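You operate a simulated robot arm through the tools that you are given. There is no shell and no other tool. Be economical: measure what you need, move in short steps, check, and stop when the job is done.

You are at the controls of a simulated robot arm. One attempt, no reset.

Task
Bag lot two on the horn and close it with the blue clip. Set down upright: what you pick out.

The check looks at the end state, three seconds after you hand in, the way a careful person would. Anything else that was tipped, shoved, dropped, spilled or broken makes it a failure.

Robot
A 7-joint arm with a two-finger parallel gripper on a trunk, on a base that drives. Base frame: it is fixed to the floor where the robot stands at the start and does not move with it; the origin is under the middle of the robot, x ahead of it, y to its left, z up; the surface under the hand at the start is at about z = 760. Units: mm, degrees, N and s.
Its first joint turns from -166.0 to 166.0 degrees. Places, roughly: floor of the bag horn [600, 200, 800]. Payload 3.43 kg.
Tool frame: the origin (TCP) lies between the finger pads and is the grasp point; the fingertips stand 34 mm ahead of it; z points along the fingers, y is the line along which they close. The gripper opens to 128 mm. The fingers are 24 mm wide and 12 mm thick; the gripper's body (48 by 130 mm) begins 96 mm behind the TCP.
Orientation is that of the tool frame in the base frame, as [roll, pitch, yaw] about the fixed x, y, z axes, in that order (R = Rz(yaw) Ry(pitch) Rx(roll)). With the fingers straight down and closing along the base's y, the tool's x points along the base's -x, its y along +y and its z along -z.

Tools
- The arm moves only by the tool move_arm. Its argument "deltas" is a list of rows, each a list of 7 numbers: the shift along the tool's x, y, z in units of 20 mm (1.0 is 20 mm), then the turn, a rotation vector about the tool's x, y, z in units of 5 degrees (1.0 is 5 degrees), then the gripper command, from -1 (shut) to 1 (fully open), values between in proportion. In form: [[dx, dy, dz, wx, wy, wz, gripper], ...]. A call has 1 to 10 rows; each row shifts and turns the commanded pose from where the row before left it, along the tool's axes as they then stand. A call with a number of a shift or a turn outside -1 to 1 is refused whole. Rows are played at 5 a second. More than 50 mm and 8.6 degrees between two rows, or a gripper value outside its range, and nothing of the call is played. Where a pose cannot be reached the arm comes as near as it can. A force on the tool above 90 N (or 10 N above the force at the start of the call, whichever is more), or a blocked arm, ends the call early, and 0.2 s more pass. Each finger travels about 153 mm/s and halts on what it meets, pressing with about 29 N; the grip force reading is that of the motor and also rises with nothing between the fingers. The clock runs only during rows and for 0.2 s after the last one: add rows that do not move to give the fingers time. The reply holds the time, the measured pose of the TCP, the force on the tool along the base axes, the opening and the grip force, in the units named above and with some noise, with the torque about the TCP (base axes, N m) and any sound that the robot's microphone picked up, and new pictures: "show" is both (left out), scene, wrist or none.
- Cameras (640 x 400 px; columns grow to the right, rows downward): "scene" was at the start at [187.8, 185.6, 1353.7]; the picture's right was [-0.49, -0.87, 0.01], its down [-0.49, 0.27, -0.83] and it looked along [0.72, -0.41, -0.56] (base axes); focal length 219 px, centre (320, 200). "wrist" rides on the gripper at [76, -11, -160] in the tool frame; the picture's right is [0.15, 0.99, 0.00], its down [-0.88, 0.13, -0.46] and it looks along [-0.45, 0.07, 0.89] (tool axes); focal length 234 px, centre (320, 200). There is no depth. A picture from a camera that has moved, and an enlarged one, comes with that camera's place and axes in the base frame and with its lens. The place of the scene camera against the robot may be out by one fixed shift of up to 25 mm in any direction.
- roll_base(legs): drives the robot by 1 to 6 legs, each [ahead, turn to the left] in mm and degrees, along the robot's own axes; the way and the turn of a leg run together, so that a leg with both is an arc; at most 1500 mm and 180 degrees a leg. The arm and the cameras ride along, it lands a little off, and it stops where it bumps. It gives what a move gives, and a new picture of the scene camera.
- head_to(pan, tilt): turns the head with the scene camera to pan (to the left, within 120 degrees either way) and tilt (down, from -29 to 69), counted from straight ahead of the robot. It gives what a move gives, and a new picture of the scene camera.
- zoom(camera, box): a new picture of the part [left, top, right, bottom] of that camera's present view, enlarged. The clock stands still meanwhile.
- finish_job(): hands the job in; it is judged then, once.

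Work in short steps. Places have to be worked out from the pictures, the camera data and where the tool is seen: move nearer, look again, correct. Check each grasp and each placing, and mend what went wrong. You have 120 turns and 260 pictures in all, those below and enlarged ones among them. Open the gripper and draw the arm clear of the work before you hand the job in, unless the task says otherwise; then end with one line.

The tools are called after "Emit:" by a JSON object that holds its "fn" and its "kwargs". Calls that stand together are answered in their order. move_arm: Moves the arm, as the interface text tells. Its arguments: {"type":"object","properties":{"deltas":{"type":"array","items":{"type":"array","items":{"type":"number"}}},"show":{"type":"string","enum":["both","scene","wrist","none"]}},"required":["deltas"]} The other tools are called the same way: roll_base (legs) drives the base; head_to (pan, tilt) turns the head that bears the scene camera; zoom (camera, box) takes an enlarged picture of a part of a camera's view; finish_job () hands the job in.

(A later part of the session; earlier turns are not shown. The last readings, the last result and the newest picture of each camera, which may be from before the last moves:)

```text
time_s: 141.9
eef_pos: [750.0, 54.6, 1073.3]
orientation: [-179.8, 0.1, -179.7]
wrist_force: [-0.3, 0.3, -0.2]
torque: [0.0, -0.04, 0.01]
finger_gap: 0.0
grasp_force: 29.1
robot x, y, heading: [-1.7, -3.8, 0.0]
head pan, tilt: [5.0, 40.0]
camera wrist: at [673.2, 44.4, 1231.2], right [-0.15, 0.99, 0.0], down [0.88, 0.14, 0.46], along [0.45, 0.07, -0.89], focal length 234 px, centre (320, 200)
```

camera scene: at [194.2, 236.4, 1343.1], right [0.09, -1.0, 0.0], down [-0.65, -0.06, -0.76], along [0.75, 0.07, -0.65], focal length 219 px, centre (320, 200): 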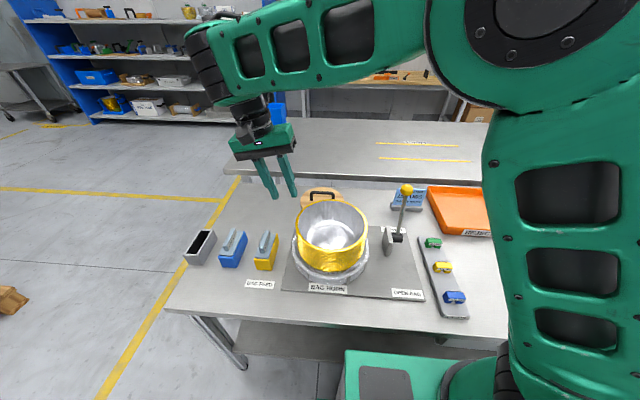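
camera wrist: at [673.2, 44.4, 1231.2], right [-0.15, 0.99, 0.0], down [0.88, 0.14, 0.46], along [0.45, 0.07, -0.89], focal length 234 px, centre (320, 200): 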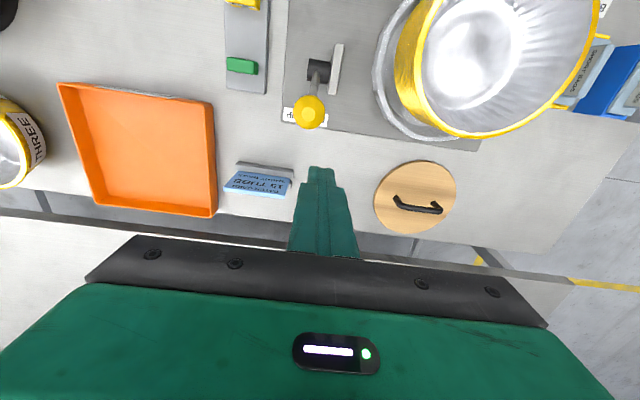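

Emit:
{"fn": "move_arm", "kwargs": {"deltas": [[0, -0.8, 1, 0, 0, 0, -1], [0, 0, 1, 0, 0, 0, -1], [0, 0, 1, 0, 0, 0, -1], [0, 0, 1, 0, 0, 0, -1], [0, 0, 1, 0, 0, 0, -1], [0, 0, 0.4, 0, 0, 0, -1], [0.8, 0, 0, 0, 0, 0, -1], [0.8, 0, 0, 0, 0, 0, -1], [0.8, 0, 0, 0, 0, 0, -1], [0.8, 0, 0, 0, 0, 0, -1]], "show": "none"}}

Emit:
{"fn": "move_arm", "kwargs": {"deltas": [[0.8, 0, 0, 0, 0, 0, -1], [0.8, 0, 0, 0, 0, 0, -1], [0, 0, 0, 0, 0, 0, -1]], "show": "both"}}

```text
time_s: 144.1
eef_pos: [686.0, 38.8, 963.8]
orientation: [-179.7, 0.0, -179.7]
wrist_force: [0.7, -0.5, -0.9]
torque: [0.01, 0.02, -0.01]
finger_gap: 0.0
grasp_force: 29.1
robot x, y, heading: [0.0, -0.8, -0.1]
head pan, tilt: [5.0, 40.0]
```

```text
time_s: 144.9
eef_pos: [654.6, 38.8, 965.5]
orientation: [-179.6, 0.0, -179.7]
wrist_force: [0.0, 0.0, 0.5]
torque: [-0.01, 0.03, 0.0]
finger_gap: 0.1
grasp_force: 28.5
robot x, y, heading: [-1.7, -3.3, 0.2]
head pan, tilt: [5.0, 40.0]
camera scene: at [194.1, 236.4, 1343.1], right [0.09, -1.0, 0.0], down [-0.65, -0.06, -0.76], along [0.75, 0.07, -0.65], focal length 219 px, centre (320, 200)
camera wrist: at [577.5, 27.4, 1122.7], right [-0.15, 0.99, 0.0], down [0.88, 0.14, 0.46], along [0.45, 0.07, -0.89], focal length 234 px, centre (320, 200)
```

scene: 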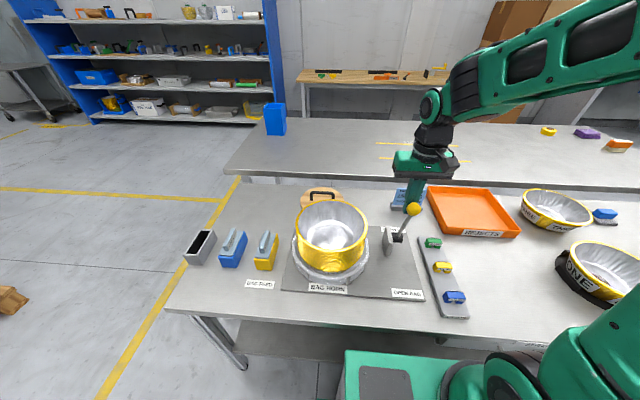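
wrist: 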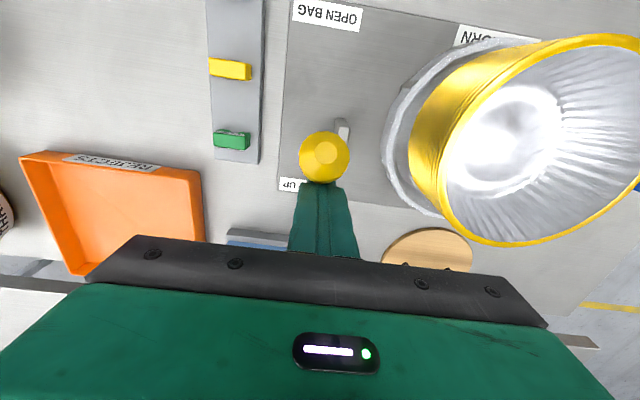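

Lever is about -14°. Over the knob to its near side, then push to the stop.

Emit:
{"fn": "move_arm", "kwargs": {"deltas": [[-0.3, 0, -1, 0, 0, 0, -1], [0, 0, -1, 0, 0, 0, -1], [0, 0, -1, 0, 0, 0, -1], [0, 0, -1, 0, 0, 0, -1], [1, 0, 0, 0, 0, 0, -1], [1, 0, 0, 0, 0, 0, -1], [1, 0, 0, 0, 0, 0, -1], [1, 0, 0, 0, 0, 0, -1], [0.3, 0, 0, 0, 0, 0, -1]], "show": "none"}}

Emit:
{"fn": "move_arm", "kwargs": {"deltas": [[0, 0, 1, 0, 0, 0, -1], [0, 0, 1, 0, 0, 0, -1], [0, 0, 1, 0, 0, 0, -1], [0, 0, 1, 0, 0, 0, -1], [-0.8, 0, 0.5, 0, 0, 0, -1], [-0.8, 0, 0, 0, 0, 0, -1], [-0.8, 0, 0, 0, 0, 0, -1], [-0.8, 0, 0, 0, 0, 0, -1], [-0.8, 0, 0, 0, 0, 0, -1]], "show": "wrist"}}

Emit:
{"fn": "move_arm", "kwargs": {"deltas": [[-0.3, 0, 0, 0, 0, 0, -1], [-0.3, 0, 0, 0, 0, 0, -1], [-0.2, 0, 0, 0, 0, 0, -1], [-0.2, 0, 0, 0, 0, 0, -1], [0, 0, 0, 0, 0, 0, -1], [0, 0, 0, 0, 0, 0, -1]], "show": "both"}}

```text
time_s: 146.9
eef_pos: [575.4, 37.6, 1044.5]
orientation: [-179.7, 0.0, -179.7]
wrist_force: [0.8, 0.2, 0.6]
torque: [-0.02, 0.0, -0.01]
finger_gap: 0.0
grasp_force: 29.4
robot x, y, heading: [1.1, 0.1, 0.4]
head pan, tilt: [5.0, 40.0]
```

```text
time_s: 148.9
eef_pos: [656.3, 38.4, 955.1]
orientation: [-179.7, 0.2, -179.7]
wrist_force: [-0.7, 0.9, 0.6]
torque: [0.02, 0.01, -0.02]
finger_gap: 0.1
grasp_force: 28.9
robot x, y, heading: [-2.0, -3.4, 0.0]
head pan, tilt: [5.0, 40.0]
camera wrist: at [578.3, 26.7, 1113.2], right [-0.15, 0.99, 0.0], down [0.88, 0.14, 0.46], along [0.45, 0.07, -0.89], focal length 234 px, centre (320, 200)
```

wrist: 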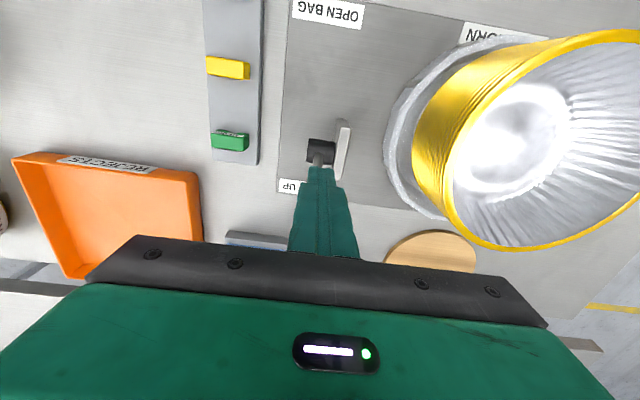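

```text
time_s: 150.3
eef_pos: [675.2, 37.5, 955.1]
orientation: [-179.7, 0.1, -179.7]
wrist_force: [-0.4, 0.2, -0.8]
torque: [0.0, -0.05, -0.03]
finger_gap: 0.0
grasp_force: 29.2
robot x, y, heading: [-3.6, 0.8, -0.1]
head pan, tilt: [5.0, 40.0]
camera scene: at [194.1, 236.4, 1343.1], right [0.09, -1.0, 0.0], down [-0.65, -0.06, -0.76], along [0.75, 0.07, -0.65], focal length 219 px, centre (320, 200)
camera wrist: at [598.0, 26.9, 1112.9], right [-0.15, 0.99, 0.0], down [0.88, 0.14, 0.46], along [0.45, 0.07, -0.89], focal length 234 px, centre (320, 200)
```

scene: 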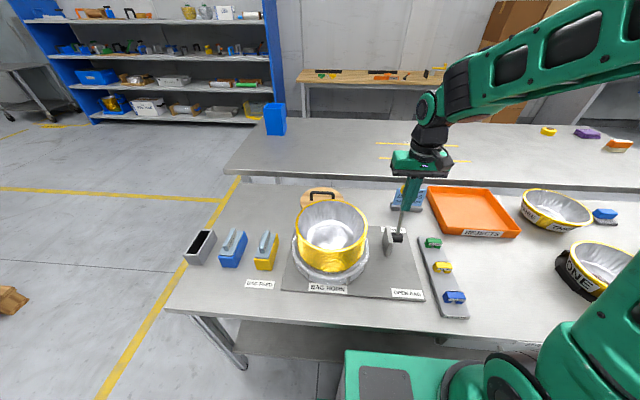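
wrist: 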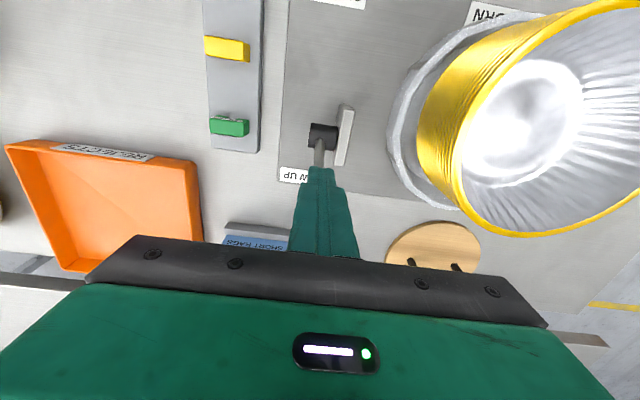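

Emit:
{"fn": "move_arm", "kwargs": {"deltas": [[-0.2, 0, 0, 0, 0, 0, -1], [-0.2, 0, 0, 0, 0, 0, -1], [-0.2, 0, 0, 0, 0, 0, -1], [0, 0, 0, 0, 0, 0, -1], [0, 0, 0, 0, 0, 0, -1]], "show": "scene"}}

```text
time_s: 151.5
eef_pos: [676.8, 38.6, 955.2]
orientation: [-179.6, -1.0, -179.5]
wrist_force: [-71.8, 3.7, 7.3]
torque: [0.34, 2.38, -0.12]
finger_gap: 0.0
grasp_force: 29.0
robot x, y, heading: [-1.0, -2.2, 0.2]
head pan, tilt: [5.0, 40.0]
camera scene: at [183.7, 236.6, 1344.4], right [0.09, -1.0, 0.0], down [-0.64, -0.06, -0.76], along [0.76, 0.07, -0.65], focal length 219 px, centre (320, 200)
```

scene: 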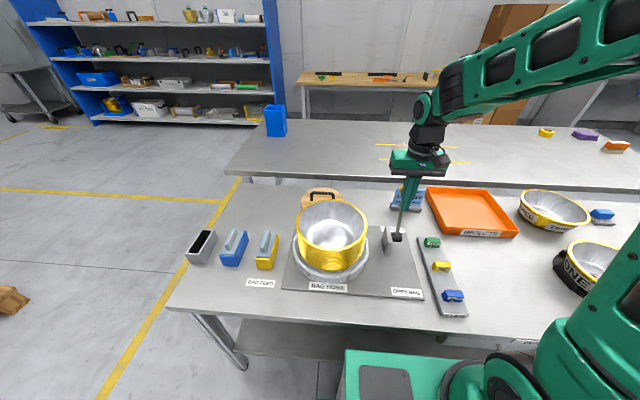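

No draw-up still. I'll back off and recount the rims very carefully from another angle. If there's an extra tub, "what you pick out" would make sense.

Emit:
{"fn": "move_arm", "kwargs": {"deltas": [[0.5, 0, 0, 0, 0, 0, -1], [0.5, 0, -0.5, 0, 0, 0, -1], [0, 0, -1, 0, 0, 0, -1], [0, 0, -1, 0, 0, 0, -1], [0, 0, -1, 0, 0, 0, -1]], "show": "none"}}

Emit:
{"fn": "zoom", "kwargs": {"camera": "scene", "box": [312, 240, 352, 265]}}

Emit:
{"fn": "zoom", "kwargs": {"camera": "scene", "box": [312, 255, 352, 280]}}

Emit:
{"fn": "zoom", "kwargs": {"camera": "wrist", "box": [400, 60, 500, 220]}}

```text
time_s: 152.7
eef_pos: [668.0, 37.7, 1024.9]
orientation: [-179.7, 0.2, -179.7]
wrist_force: [0.5, -0.2, -0.3]
torque: [-0.04, -0.02, 0.0]
finger_gap: 0.1
grasp_force: 29.3
robot x, y, heading: [-2.0, -1.0, -0.2]
head pan, tilt: [5.0, 40.0]
```

```text
16.00 times, centred on (332, 252) of scene
camera zoom: at [194.2, 236.5, 1343.1], right [0.09, -1.0, 0.0], down [-0.65, -0.06, -0.76], along [0.75, 0.07, -0.65], focal length 3510 px, centre (128, -640)
```

zoom: 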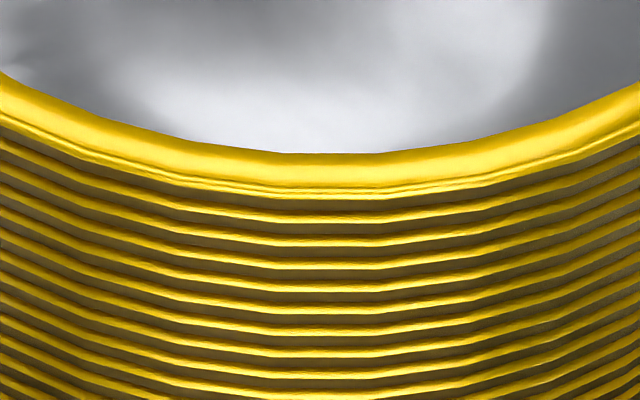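

```text
16.00 times, centred on (332, 268) of scene
camera zoom: at [194.2, 236.5, 1343.1], right [0.09, -1.0, 0.0], down [-0.65, -0.06, -0.76], along [0.75, 0.07, -0.65], focal length 3510 px, centre (128, -880)
```

zoom: 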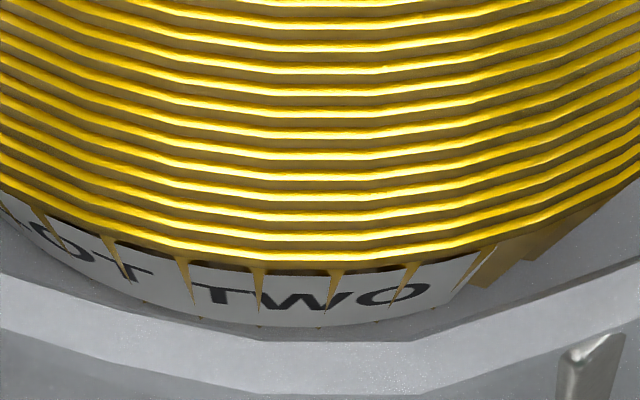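

```text
2.50 times, centred on (450, 140) of wrist
camera zoom: at [590.4, 27.0, 1183.4], right [-0.15, 0.99, 0.0], down [0.88, 0.14, 0.46], along [0.45, 0.06, -0.89], focal length 585 px, centre (-5, 350)
```

zoom: 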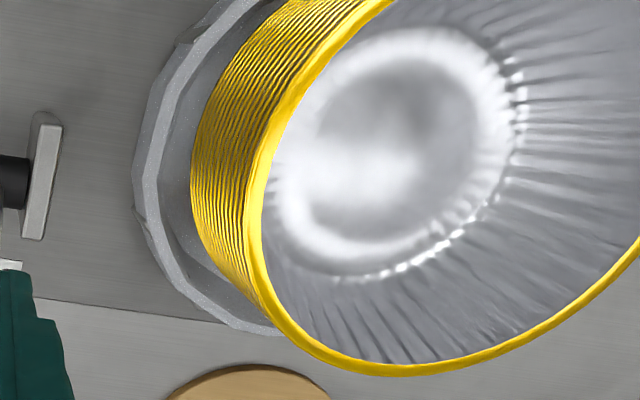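

Rims: 15 lines plus a close double line at the top. I'll compare with a single tub's rim profile (THREE) to see if that is normal.

Emit:
{"fn": "zoom", "kwargs": {"camera": "scene", "box": [525, 208, 565, 233]}}

Emit:
{"fn": "zoom", "kwargs": {"camera": "scene", "box": [320, 244, 336, 254]}}

Emit:
{"fn": "zoom", "kwargs": {"camera": "scene", "box": [580, 270, 620, 295]}}

```text
16.00 times, centred on (545, 220) of scene
camera zoom: at [194.2, 236.5, 1343.1], right [0.09, -1.0, 0.0], down [-0.65, -0.06, -0.76], along [0.75, 0.07, -0.65], focal length 3510 px, centre (-3280, -128)
```

zoom: 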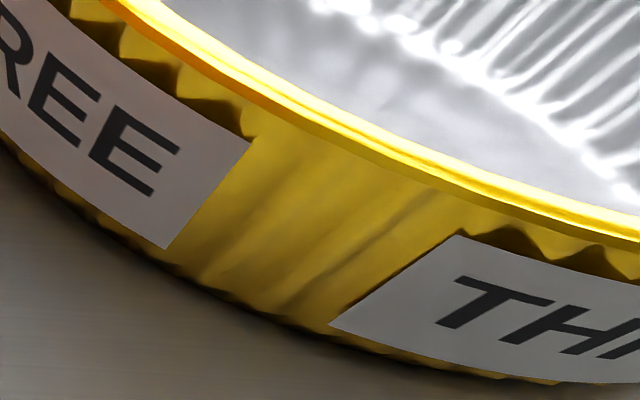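

```text
16.00 times, centred on (328, 249) of scene
camera zoom: at [194.2, 236.5, 1343.1], right [0.09, -1.0, 0.0], down [-0.65, -0.06, -0.76], along [0.75, 0.07, -0.65], focal length 3510 px, centre (192, -584)
```

zoom: 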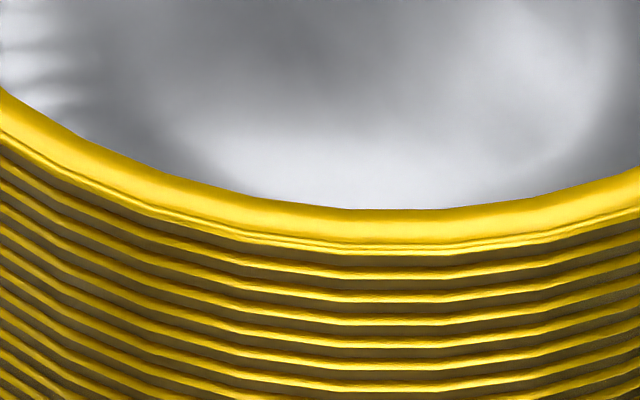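

```text
16.00 times, centred on (600, 282) of scene
camera zoom: at [194.2, 236.5, 1343.1], right [0.09, -1.0, 0.0], down [-0.65, -0.06, -0.76], along [0.75, 0.07, -0.65], focal length 3510 px, centre (-4160, -1120)
```

zoom: 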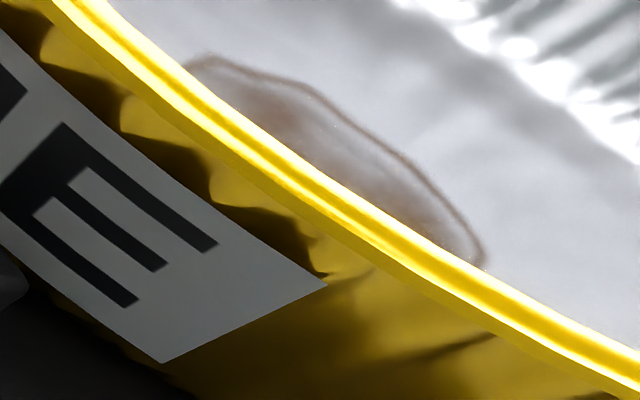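

Single tubs show the same double-edge rim, so the count of 15 stands. The seated stack hasn't yet had a full lever stroke, so I'll do a complete OPEN to DRAW UP cycle.

Emit:
{"fn": "move_arm", "kwargs": {"deltas": [[0, 0, -1, 0, 0, 0, -1], [-1, 0, -1, 0, 0, 0, -1], [-1, 0, 0, 0, 0, 0, -1], [-1, 0, 0, 0, 0, 0, -1], [-1, 0, 0, 0, 0, 0, -1], [-0.2, 0, 1, 0, 0, 0, -1], [0, 0, 1, 0, 0, 0, -1], [0, 0, 1, 0, 0, 0, -1], [0, 0, 1, 0, 0, 0, -1], [0, 0, 1, 0, 0, 0, -1]], "show": "none"}}

Emit:
{"fn": "move_arm", "kwargs": {"deltas": [[0.8, 0, 0, 0, 0, 0, -1], [0.8, 0, 0, 0, 0, 0, -1], [0.8, 0, 0, 0, 0, 0, -1], [0.8, 0, 0, 0, 0, 0, -1], [0.8, 0, 0.1, 0, 0, 0, -1], [0.8, 0, 0.15, 0, 0, 0, -1], [0.7, 0, 0.25, 0, 0, 0, -1], [0.5, 0, 0.25, 0, 0, 0, -1], [0.5, 0, 0.25, 0, 0, 0, -1], [0.5, 0, 0.25, 0, 0, 0, -1]], "show": "wrist"}}

```text
time_s: 154.9
eef_pos: [751.3, 37.3, 963.9]
orientation: [-179.6, 0.0, -179.7]
wrist_force: [0.4, 0.1, 0.3]
torque: [0.0, 0.0, -0.02]
finger_gap: 0.0
grasp_force: 29.1
robot x, y, heading: [0.4, 0.4, 0.0]
head pan, tilt: [5.0, 40.0]
```

```text
time_s: 157.1
eef_pos: [610.3, 36.4, 941.1]
orientation: [-179.7, 0.0, -179.6]
wrist_force: [0.7, 0.3, 0.3]
torque: [0.0, -0.03, -0.02]
finger_gap: 0.0
grasp_force: 28.7
robot x, y, heading: [-1.7, 1.2, -0.1]
head pan, tilt: [5.0, 40.0]
camera wrist: at [534.2, 26.5, 1098.2], right [-0.15, 0.99, 0.0], down [0.88, 0.14, 0.46], along [0.45, 0.07, -0.89], focal length 234 px, centre (320, 200)
```

wrist: 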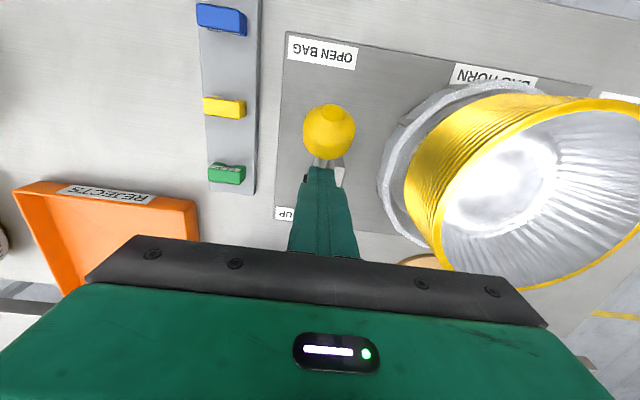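

Emit:
{"fn": "move_arm", "kwargs": {"deltas": [[0.5, 0, 0.3, 0, 0, 0, -1], [0.4, 0, 0.25, 0, 0, 0, -1], [0.2, 0, 0.1, 0, 0, 0, -1], [0, 0, 0, 0, 0, 0, -1], [0, 0, 0, 0, 0, 0, -1]], "show": "both"}}

```text
time_s: 158.3
eef_pos: [594.7, 37.3, 930.1]
orientation: [-179.9, 0.9, -179.9]
wrist_force: [46.0, -15.4, 59.3]
torque: [-0.86, -0.86, -0.08]
finger_gap: 0.0
grasp_force: 29.1
robot x, y, heading: [-3.2, -4.0, -0.2]
head pan, tilt: [5.0, 40.0]
camera scene: at [194.3, 235.8, 1343.2], right [0.09, -1.0, 0.0], down [-0.65, -0.06, -0.76], along [0.75, 0.07, -0.65], focal length 219 px, centre (320, 200)
camera wrist: at [515.8, 26.2, 1087.2], right [-0.15, 0.99, 0.0], down [0.87, 0.13, 0.47], along [0.46, 0.07, -0.88], focal length 234 px, centre (320, 200)
```

scene: 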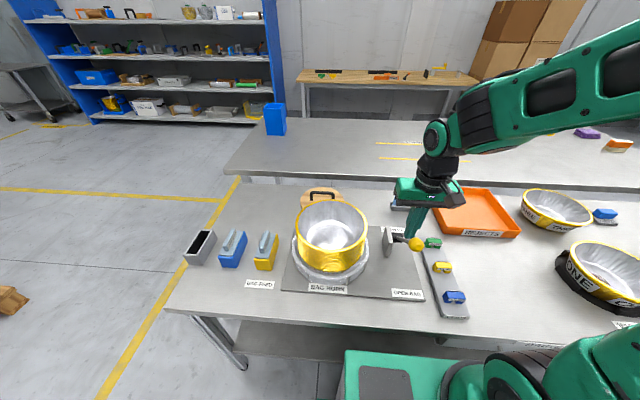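
wrist: 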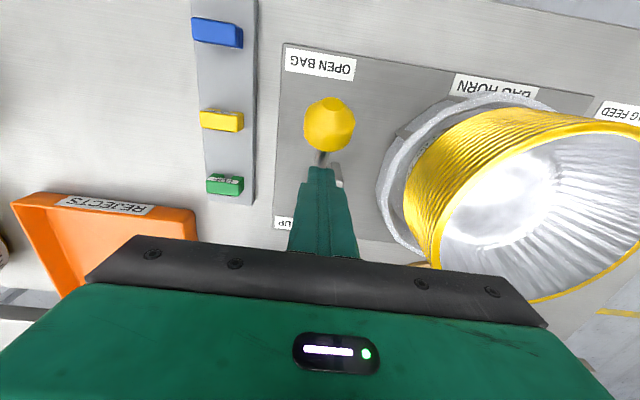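

At the OPEN stop; no extra bag. Now I grip the rod again and swing it to DRAW UP.

Emit:
{"fn": "move_arm", "kwargs": {"deltas": [[-0.6, 0, 0, 0, 0, 0, -1], [-0.3, 0, -1, 0, 0, 0, -1], [0, 0, -1, 0, 0, 0, -1], [0, 0, -1, 0, 0, 0, -0.7], [0.5, 0, -1, 0, 0, 0, -0.4], [0.9, 0.1, 0, 0, 0, 0, -0.4], [0, 0, 0.8, 0, 0, 0, -0.4], [0, 0, 1, 0, 0, 0, -0.4], [0, 0, 1, 0, 0, 0, -0.4], [0, 0, 1, 0, 0, 0, -0.4]], "show": "none"}}

```text
time_s: 160.5
eef_pos: [578.3, 38.6, 930.5]
orientation: [-179.7, 0.0, -179.7]
wrist_force: [-1.1, 0.0, 0.4]
torque: [0.02, 0.03, -0.01]
finger_gap: 38.4
grasp_force: 0.1
robot x, y, heading: [-0.7, -0.4, -0.1]
head pan, tilt: [5.0, 40.0]
```

Emit:
{"fn": "move_arm", "kwargs": {"deltas": [[0, 0, 1, 0, 0, 0, -0.4], [0, 0, 1, 0, 0, 0, -0.4], [0, 0, 0.2, 0, 0, 0, -1], [0, 0, 0, 0, 0, 0, -1], [0, 0, 0, 0, 0, 0, -1], [-0.31, 0, -0.28, 0, 0, 0, -1], [-0.33, 0, -0.26, 0, 0, 0, -1], [-0.35, 0, -0.23, 0, 0, 0, -1], [-0.36, 0, -0.2, 0, 0, 0, -1], [-0.37, 0, -0.18, 0, 0, 0, -1]], "show": "none"}}

Emit:
{"fn": "move_arm", "kwargs": {"deltas": [[-0.38, 0, -0.15, 0, 0, 0, -1], [-0.39, 0, -0.12, 0, 0, 0, -1], [-0.4, 0, -0.1, 0, 0, 0, -1], [-0.41, 0, -0.07, 0, 0, 0, -1], [-0.41, 0, -0.04, 0, 0, 0, -1], [-0.42, 0, 0, 0, 0, 0, -1], [-0.42, 0, 0.01, 0, 0, 0, -1], [-0.41, 0, 0.04, 0, 0, 0, -1], [-0.41, 0, 0.07, 0, 0, 0, -1], [-0.2, 0, 0.05, 0, 0, 0, -1]], "show": "both"}}

```text
time_s: 162.7
eef_pos: [613.9, 35.4, 909.5]
orientation: [-179.6, 0.0, -179.9]
wrist_force: [-15.7, -49.8, 1.4]
torque: [1.2, 1.28, 0.87]
finger_gap: 11.7
grasp_force: 44.9
robot x, y, heading: [-1.1, -0.2, 0.1]
head pan, tilt: [5.0, 40.0]
```

```text
time_s: 164.9
eef_pos: [690.3, 39.9, 916.9]
orientation: [-179.8, 0.1, -179.6]
wrist_force: [-0.7, -0.4, 0.2]
torque: [0.03, -0.03, 0.02]
finger_gap: 0.1
grasp_force: 32.9
robot x, y, heading: [-5.1, -3.3, 0.3]
head pan, tilt: [5.0, 40.0]
camera scene: at [194.0, 236.4, 1343.1], right [0.09, -1.0, 0.0], down [-0.65, -0.06, -0.76], along [0.75, 0.07, -0.65], focal length 219 px, centre (320, 200)
camera wrist: at [613.3, 29.4, 1074.4], right [-0.15, 0.99, 0.0], down [0.88, 0.14, 0.46], along [0.45, 0.07, -0.89], focal length 234 px, centre (320, 200)
```

scene: 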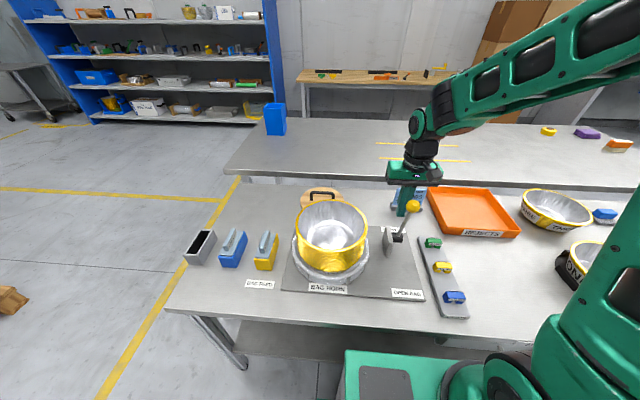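
wrist: 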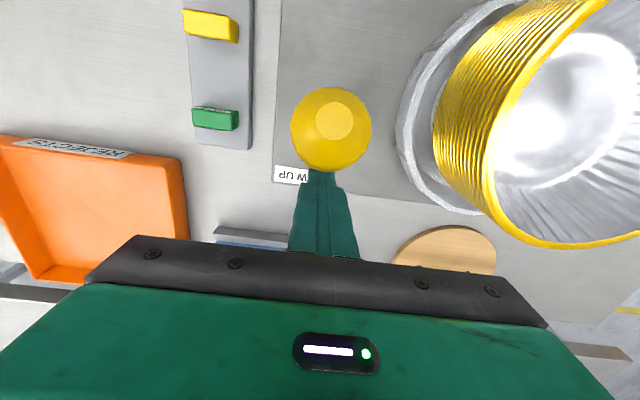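

Slipped at about -11° again; I'll push it the rest of the way from the near side.

Emit:
{"fn": "move_arm", "kwargs": {"deltas": [[0, 0, -1, 0, 0, 0, -1], [0, 0, -1, 0, 0, 0, -1], [0, 0, -1, 0, 0, 0, -1], [0, 0, -1, 0, 0, 0, -1], [0, 0, -1, 0, 0, 0, -1], [0, 0, -1, 0, 0, 0, -1], [1, 0, -0.3, 0, 0, 0, -1], [1, 0, 0, 0, 0, 0, -1], [1, 0, 0, 0, 0, 0, -1], [1, 0, 0, 0, 0, 0, -1]], "show": "none"}}

Emit:
{"fn": "move_arm", "kwargs": {"deltas": [[1, 0, 0, 0, 0, 0, -1], [0.6, 0, 0, 0, 0, 0, -1], [0, 0, 1, 0, 0, 0, -1], [0, 0, 1, 0, 0, 0, -1], [0, 0, 1, 0, 0, 0, -1], [0, 0, 1, 0, 0, 0, -1], [0, 0, 0.5, 0, 0, 0, -1], [-0.8, 0, 0, 0, 0, 0, -1], [-0.8, 0, 0, 0, 0, 0, -1], [-0.8, 0, 0, 0, 0, 0, -1]], "show": "none"}}

Emit:
{"fn": "move_arm", "kwargs": {"deltas": [[-0.8, 0, 0, 0, 0, 0, -1], [-0.8, 0, 0, 0, 0, 0, -1], [-0.6, 0, 0, 0, 0, 0, -1], [-0.3, 0, 0, 0, 0, 0, -1], [-0.2, 0, 0, 0, 0, 0, -1], [0, 0, 0, 0, 0, 0, -1], [0, 0, 0, 0, 0, 0, -1]], "show": "both"}}

```text
time_s: 167.1
eef_pos: [610.3, 39.9, 1041.7]
orientation: [-179.7, 0.0, -179.6]
wrist_force: [0.2, 0.2, -0.4]
torque: [0.0, 0.07, -0.01]
finger_gap: 0.0
grasp_force: 33.3
robot x, y, heading: [0.1, -3.3, -0.2]
head pan, tilt: [5.0, 40.0]
```

```text
time_s: 169.3
eef_pos: [627.9, 39.6, 952.0]
orientation: [-179.7, 0.1, -179.7]
wrist_force: [-1.2, 0.1, 0.2]
torque: [0.01, 0.01, -0.02]
finger_gap: 0.2
grasp_force: 32.9
robot x, y, heading: [1.8, -0.9, -0.1]
head pan, tilt: [5.0, 40.0]
```

```text
time_s: 170.9
eef_pos: [676.2, 38.7, 953.0]
orientation: [-179.7, -0.4, -179.6]
wrist_force: [-46.4, -0.4, 10.8]
torque: [0.15, 1.4, -0.2]
finger_gap: 0.0
grasp_force: 33.2
robot x, y, heading: [-1.8, -3.5, 0.0]
head pan, tilt: [5.0, 40.0]
camera scene: at [191.8, 236.3, 1343.4], right [0.09, -1.0, 0.0], down [-0.65, -0.06, -0.76], along [0.76, 0.07, -0.65], focal length 219 px, centre (320, 200)
camera wrist: at [600.1, 28.9, 1111.1], right [-0.15, 0.99, -0.01], down [0.88, 0.14, 0.45], along [0.44, 0.06, -0.89], focal length 234 px, centre (320, 200)
```

scene: 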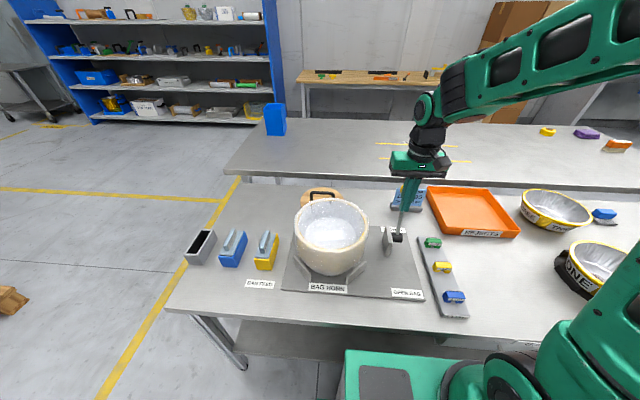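
wrist: 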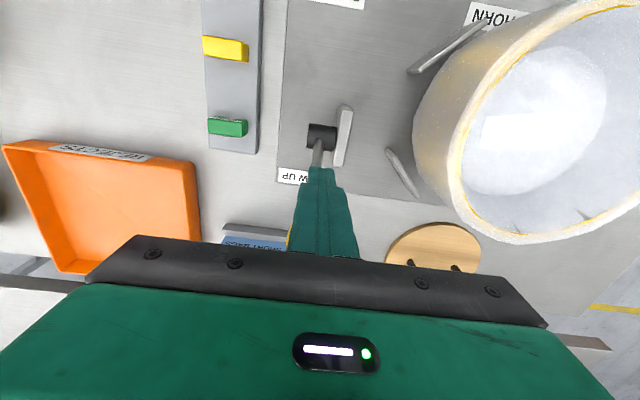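

The bag has drawn up around the stack. I'll back off the lever and look closely at the bag's top and the clips.

Emit:
{"fn": "move_arm", "kwargs": {"deltas": [[0.5, 0, 0, 0, 0, 0, -1], [0.5, 0, -0.5, 0, 0, 0, -1], [0, 0, -1, 0, 0, 0, -1], [0, 0, -1, 0, 0, 0, -1], [0, 0, -1, 0, 0, 0, -1], [0, 0, -1, 0, 0, 0, -1], [0.5, -1, -1, 0, 0, 0, 0], [0.5, -1, 0, 0, 0, 0, 0], [0.5, -1, 0, 0, 0, 0, 0], [0, -1, 0, 0, 0, 0, 0]], "show": "both"}}

Emit:
{"fn": "zoom", "kwargs": {"camera": "scene", "box": [270, 170, 400, 300]}}

Emit:
{"fn": "zoom", "kwargs": {"camera": "scene", "box": [400, 220, 490, 330]}}

```text
time_s: 173.1
eef_pos: [630.1, -39.8, 1062.8]
orientation: [-179.7, 0.1, -179.6]
wrist_force: [-0.9, 0.1, -0.9]
torque: [0.02, -0.02, -0.02]
finger_gap: 64.0
grasp_force: 0.0
robot x, y, heading: [-0.7, -0.8, 0.2]
head pan, tilt: [5.0, 40.0]
camera scene: at [194.1, 236.5, 1343.1], right [0.09, -1.0, 0.0], down [-0.65, -0.06, -0.76], along [0.75, 0.07, -0.65], focal length 219 px, centre (320, 200)
camera wrist: at [553.1, -51.0, 1220.7], right [-0.15, 0.99, 0.0], down [0.88, 0.14, 0.46], along [0.45, 0.07, -0.89], focal length 234 px, centre (320, 200)
```

scene: 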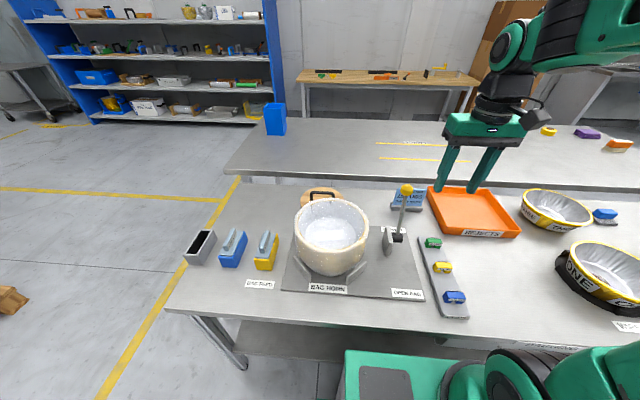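
wrist: 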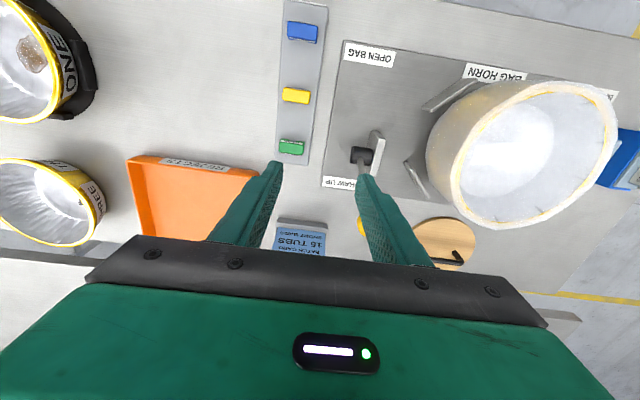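

```text
3.08 times, centred on (335, 235) of scene
camera zoom: at [194.1, 236.5, 1343.1], right [0.09, -1.0, 0.0], down [-0.65, -0.06, -0.76], along [0.75, 0.07, -0.65], focal length 675 px, centre (274, 92)
```

zoom: 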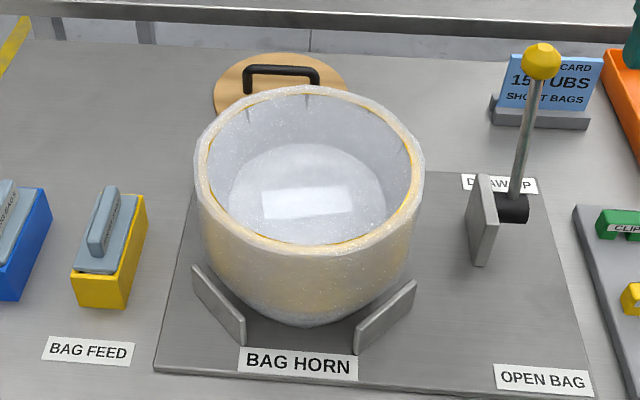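

```text
3.64 times, centred on (445, 275) of scene
camera zoom: at [194.1, 236.5, 1343.1], right [0.09, -1.0, 0.0], down [-0.65, -0.06, -0.76], along [0.75, 0.07, -0.65], focal length 798 px, centre (-134, -73)
```

zoom: 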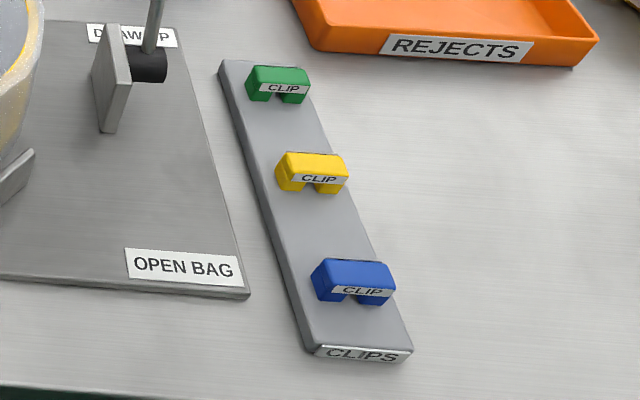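

Emit:
{"fn": "zoom", "kwargs": {"camera": "scene", "box": [290, 190, 375, 245]}}

Emit:
{"fn": "zoom", "kwargs": {"camera": "wrist", "box": [410, 60, 640, 250]}}

Emit:
{"fn": "zoom", "kwargs": {"camera": "wrist", "box": [270, 0, 340, 60]}}

```text
7.27 times, centred on (332, 218) of scene
camera zoom: at [194.1, 236.5, 1343.1], right [0.09, -1.0, 0.0], down [-0.65, -0.06, -0.76], along [0.75, 0.07, -0.65], focal length 1596 px, centre (229, 73)
```

zoom: 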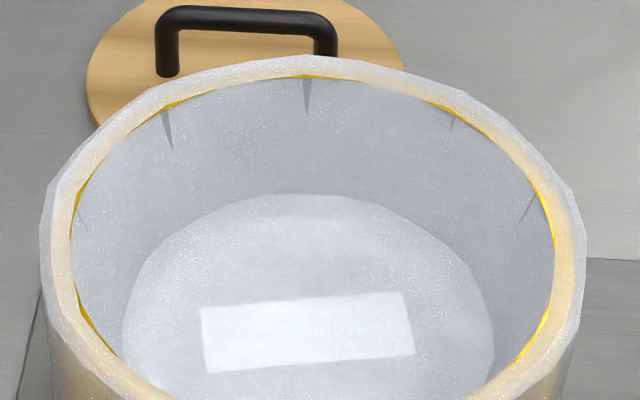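

```text
2.11 times, centred on (525, 155) of wrist
camera zoom: at [553.1, -51.0, 1220.7], right [-0.15, 0.99, 0.0], down [0.88, 0.14, 0.46], along [0.45, 0.07, -0.89], focal length 493 px, centre (-112, 295)
```

zoom: 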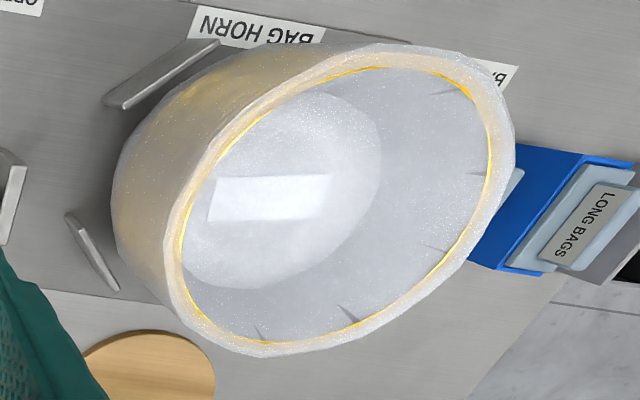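

```text
6.67 times, centred on (305, 30) of wrist
camera zoom: at [553.1, -51.0, 1220.7], right [-0.15, 0.99, 0.0], down [0.88, 0.14, 0.46], along [0.45, 0.07, -0.89], focal length 1561 px, centre (420, 1333)
```

zoom: 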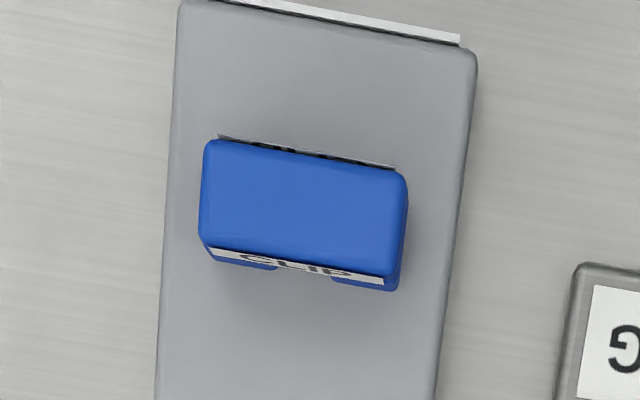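

The bag is tucked over the top with a white patch in the hollow at about (612, 245), clearly the clip seat. The blue clip at about (491, -88) is too close to reach, so I'll back the base up 120 mm.

Emit:
{"fn": "roll_base", "kwargs": {"legs": [[-120, 0]]}}

Emit:
{"fn": "move_arm", "kwargs": {"deltas": [[0, 0, 0, 0, 0, 0, 0]], "show": "wrist"}}

```text
time_s: 174.4
eef_pos: [509.3, -41.5, 1062.9]
orientation: [-179.7, 0.1, -179.8]
wrist_force: [0.4, 0.4, 0.1]
torque: [0.02, 0.02, -0.03]
finger_gap: 63.7
grasp_force: 0.1
robot x, y, heading: [-124.0, -0.9, -0.0]
head pan, tilt: [5.0, 40.0]
camera scene: at [73.3, 235.8, 1343.1], right [0.09, -1.0, 0.0], down [-0.65, -0.05, -0.76], along [0.75, 0.07, -0.65], focal length 219 px, centre (320, 200)
```

scene: 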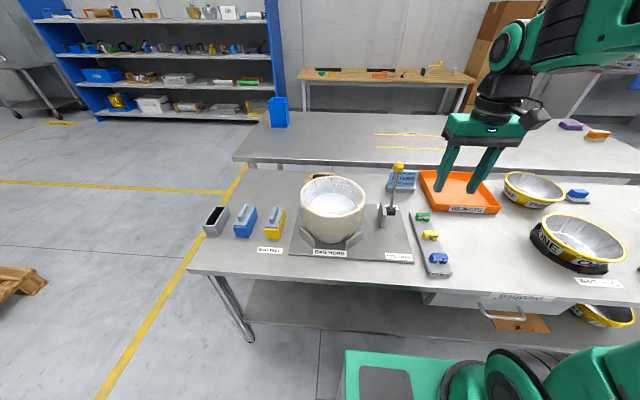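

```text
time_s: 174.8
eef_pos: [495.3, -41.6, 1070.7]
orientation: [-179.7, 0.7, -179.8]
wrist_force: [0.0, -0.2, 0.4]
torque: [0.01, 0.0, 0.0]
finger_gap: 64.0
grasp_force: 0.1
robot x, y, heading: [-116.6, -2.1, -0.1]
head pan, tilt: [5.0, 40.0]
camera wrist: at [416.0, -52.1, 1227.5], right [-0.15, 0.99, -0.01], down [0.87, 0.14, 0.47], along [0.46, 0.06, -0.88], focal length 234 px, centre (320, 200)
```

wrist: 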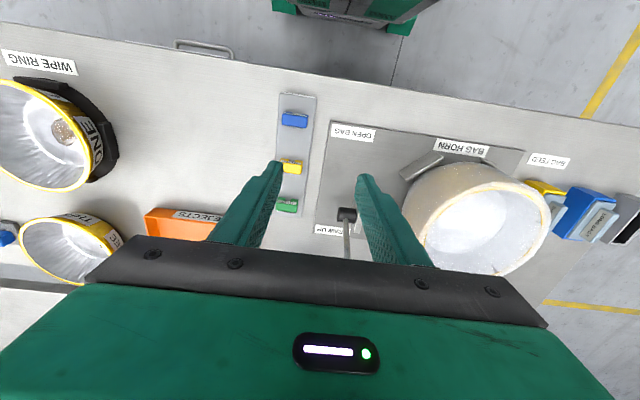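

The clip is at about (492, -91). I'll move over it and descend for a closer look.

Emit:
{"fn": "move_arm", "kwargs": {"deltas": [[0, -1, 0, 0, 0.14, 0, 0.2], [0, -1, 1, 0, 0, 0, 0.2], [0, -0.5, 1, 0, 0, 0, 0.2], [0, 0, 1, 0, 0, 0, 0.2], [0, 0, 1, 0, 0, 0, 0.2], [0, 0, 1, 0, 0, 0, 0.2], [0, 0, 1, 0, 0, 0, 0.2], [0, 0, 1, 0, 0, 0, 0.2]], "show": "wrist"}}

Emit:
{"fn": "zoom", "kwargs": {"camera": "wrist", "box": [240, 60, 400, 200]}}

Emit:
{"fn": "zoom", "kwargs": {"camera": "scene", "box": [390, 190, 480, 290]}}

```text
time_s: 176.6
eef_pos: [496.1, -92.2, 931.0]
orientation: [-179.7, 0.1, -179.8]
wrist_force: [-0.9, 0.4, -0.1]
torque: [-0.03, 0.01, 0.01]
finger_gap: 76.7
grasp_force: 0.1
robot x, y, heading: [-119.3, 1.6, -0.2]
head pan, tilt: [5.0, 40.0]
camera wrist: at [418.1, -102.8, 1088.5], right [-0.15, 0.99, 0.0], down [0.88, 0.14, 0.46], along [0.45, 0.06, -0.89], focal length 234 px, centre (320, 200)
```

wrist: 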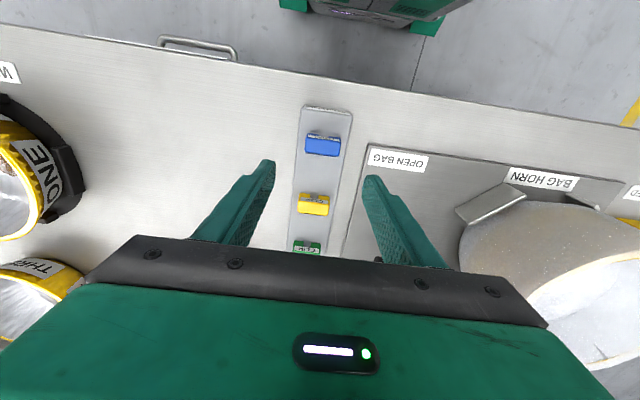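

```text
2.86 times, centred on (320, 130) of wrist
camera zoom: at [418.1, -102.8, 1088.5], right [-0.15, 0.99, 0.0], down [0.88, 0.14, 0.46], along [0.45, 0.06, -0.89], focal length 669 px, centre (320, 400)
```

zoom: 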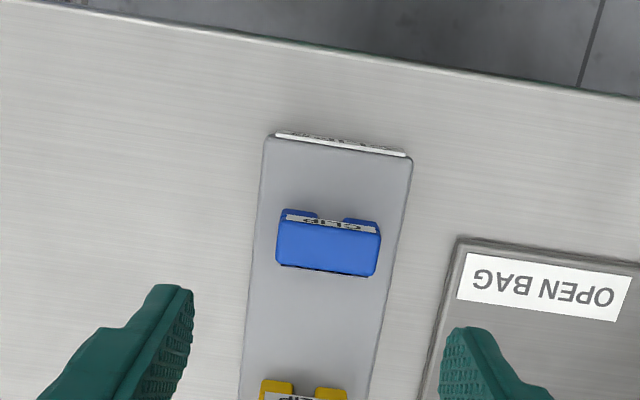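

```text
4.00 times, centred on (435, 240) of scene
camera zoom: at [73.1, 235.8, 1343.1], right [0.09, -1.0, 0.0], down [-0.65, -0.05, -0.76], along [0.75, 0.07, -0.65], focal length 878 px, centre (-140, 40)
```

zoom: 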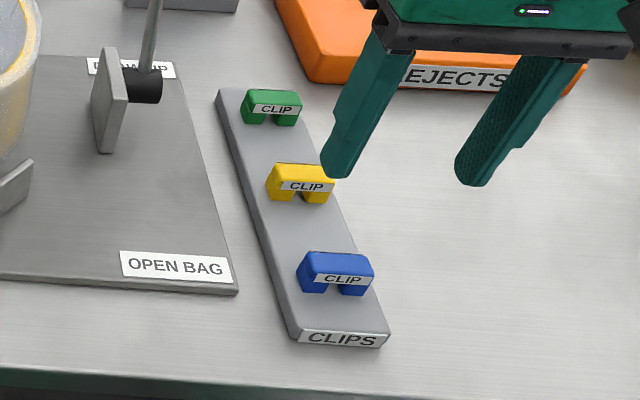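

Emit:
{"fn": "move_arm", "kwargs": {"deltas": [[0.35, 0.05, 1, 0, 0, 0, 0.1], [0, 0, 1, 0, 0, 0, 0.1], [0, 0, 1, 0, 0, 0, 0.1], [0, 0, 1, 0, 0, 0, 0.1], [0, 0, 0.7, 0, 0, 0, 0.1]], "show": "wrist"}}

Emit:
{"fn": "zoom", "kwargs": {"camera": "wrist", "box": [220, 80, 420, 240]}}

Emit:
{"fn": "zoom", "kwargs": {"camera": "scene", "box": [400, 210, 480, 290]}}

```text
time_s: 177.8
eef_pos: [489.9, -92.2, 837.1]
orientation: [-179.7, 0.1, -179.7]
wrist_force: [0.8, -0.5, 0.3]
torque: [0.04, -0.01, -0.01]
finger_gap: 70.2
grasp_force: 0.0
robot x, y, heading: [-121.8, -0.8, -0.0]
head pan, tilt: [5.0, 40.0]
camera wrist: at [411.7, -101.9, 994.1], right [-0.15, 0.99, 0.0], down [0.88, 0.14, 0.46], along [0.45, 0.06, -0.89], focal length 234 px, centre (320, 200)
```

wrist: 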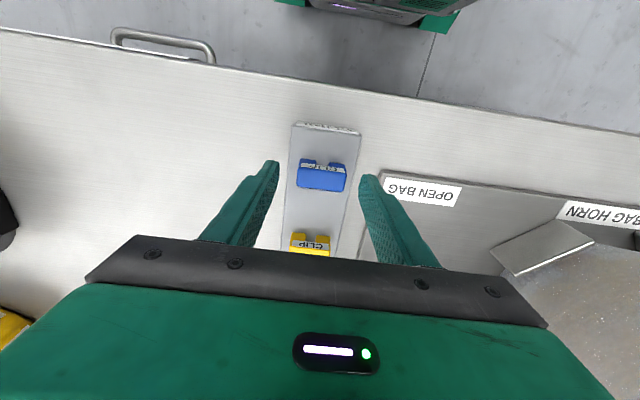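

```text
2.50 times, centred on (320, 160) of wrist
camera zoom: at [411.7, -101.9, 994.1], right [-0.15, 0.99, 0.0], down [0.88, 0.14, 0.46], along [0.45, 0.06, -0.89], focal length 585 px, centre (320, 300)
```

zoom: 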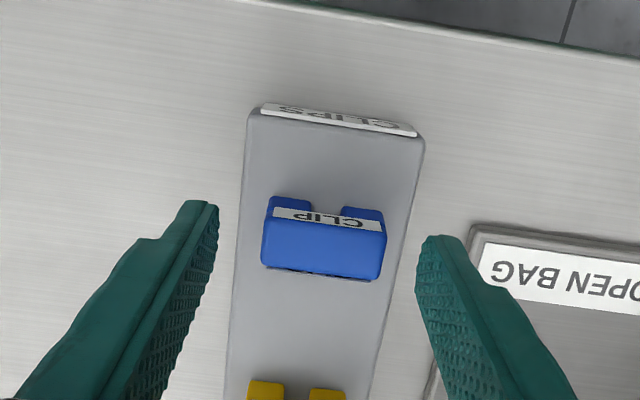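

```text
5.00 times, centred on (440, 250) of scene
camera zoom: at [73.1, 235.8, 1343.1], right [0.09, -1.0, 0.0], down [-0.65, -0.05, -0.76], along [0.75, 0.07, -0.65], focal length 1097 px, centre (-280, -50)
```

zoom: 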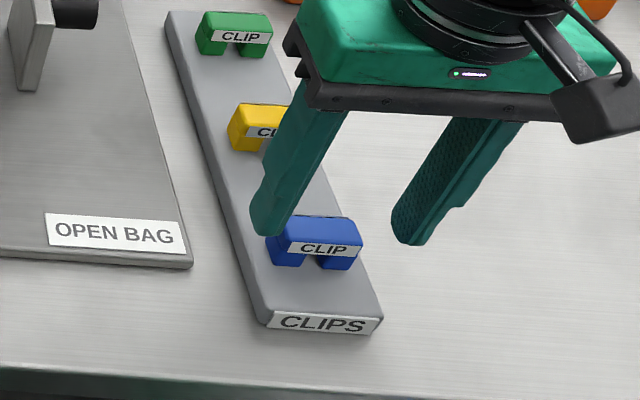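

Emit:
{"fn": "move_arm", "kwargs": {"deltas": [[0.1, 0.06, 0.35, 0, 0, 0, 0.1], [0, 0, 0.3, 0, 0, 0, 0.1], [0, 0, 0, 0, 0, 0, -0.2], [0, 0, 0, 0, 0, 0, -0.5], [0, 0, 0, 0, 0, 0, -0.5]], "show": "wrist"}}

Emit:
{"fn": "zoom", "kwargs": {"camera": "scene", "box": [400, 210, 480, 290]}}

```text
time_s: 179.0
eef_pos: [486.4, -91.2, 824.2]
orientation: [-179.8, 0.2, -179.8]
wrist_force: [-0.3, 0.8, 0.4]
torque: [-0.05, -0.04, 0.0]
finger_gap: 44.3
grasp_force: 29.3
robot x, y, heading: [-124.4, -1.0, 0.0]
head pan, tilt: [5.0, 40.0]
camera wrist: at [410.0, -101.0, 981.4], right [-0.15, 0.99, 0.0], down [0.88, 0.14, 0.46], along [0.45, 0.06, -0.89], focal length 234 px, centre (320, 200)
```

wrist: 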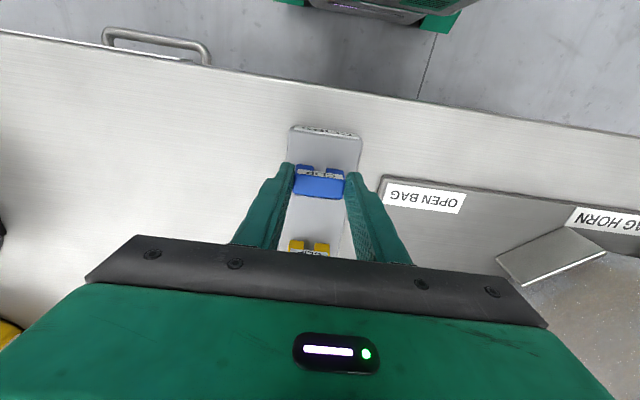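

```text
5.00 times, centred on (440, 250) of scene
camera zoom: at [73.3, 235.8, 1343.1], right [0.09, -1.0, 0.0], down [-0.65, -0.05, -0.76], along [0.75, 0.07, -0.65], focal length 1097 px, centre (-280, -50)
```

zoom: 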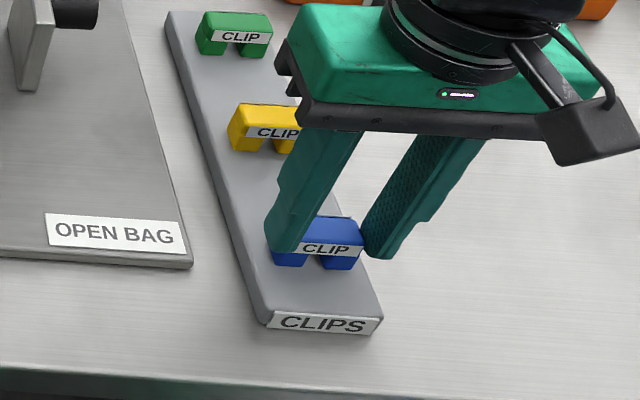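

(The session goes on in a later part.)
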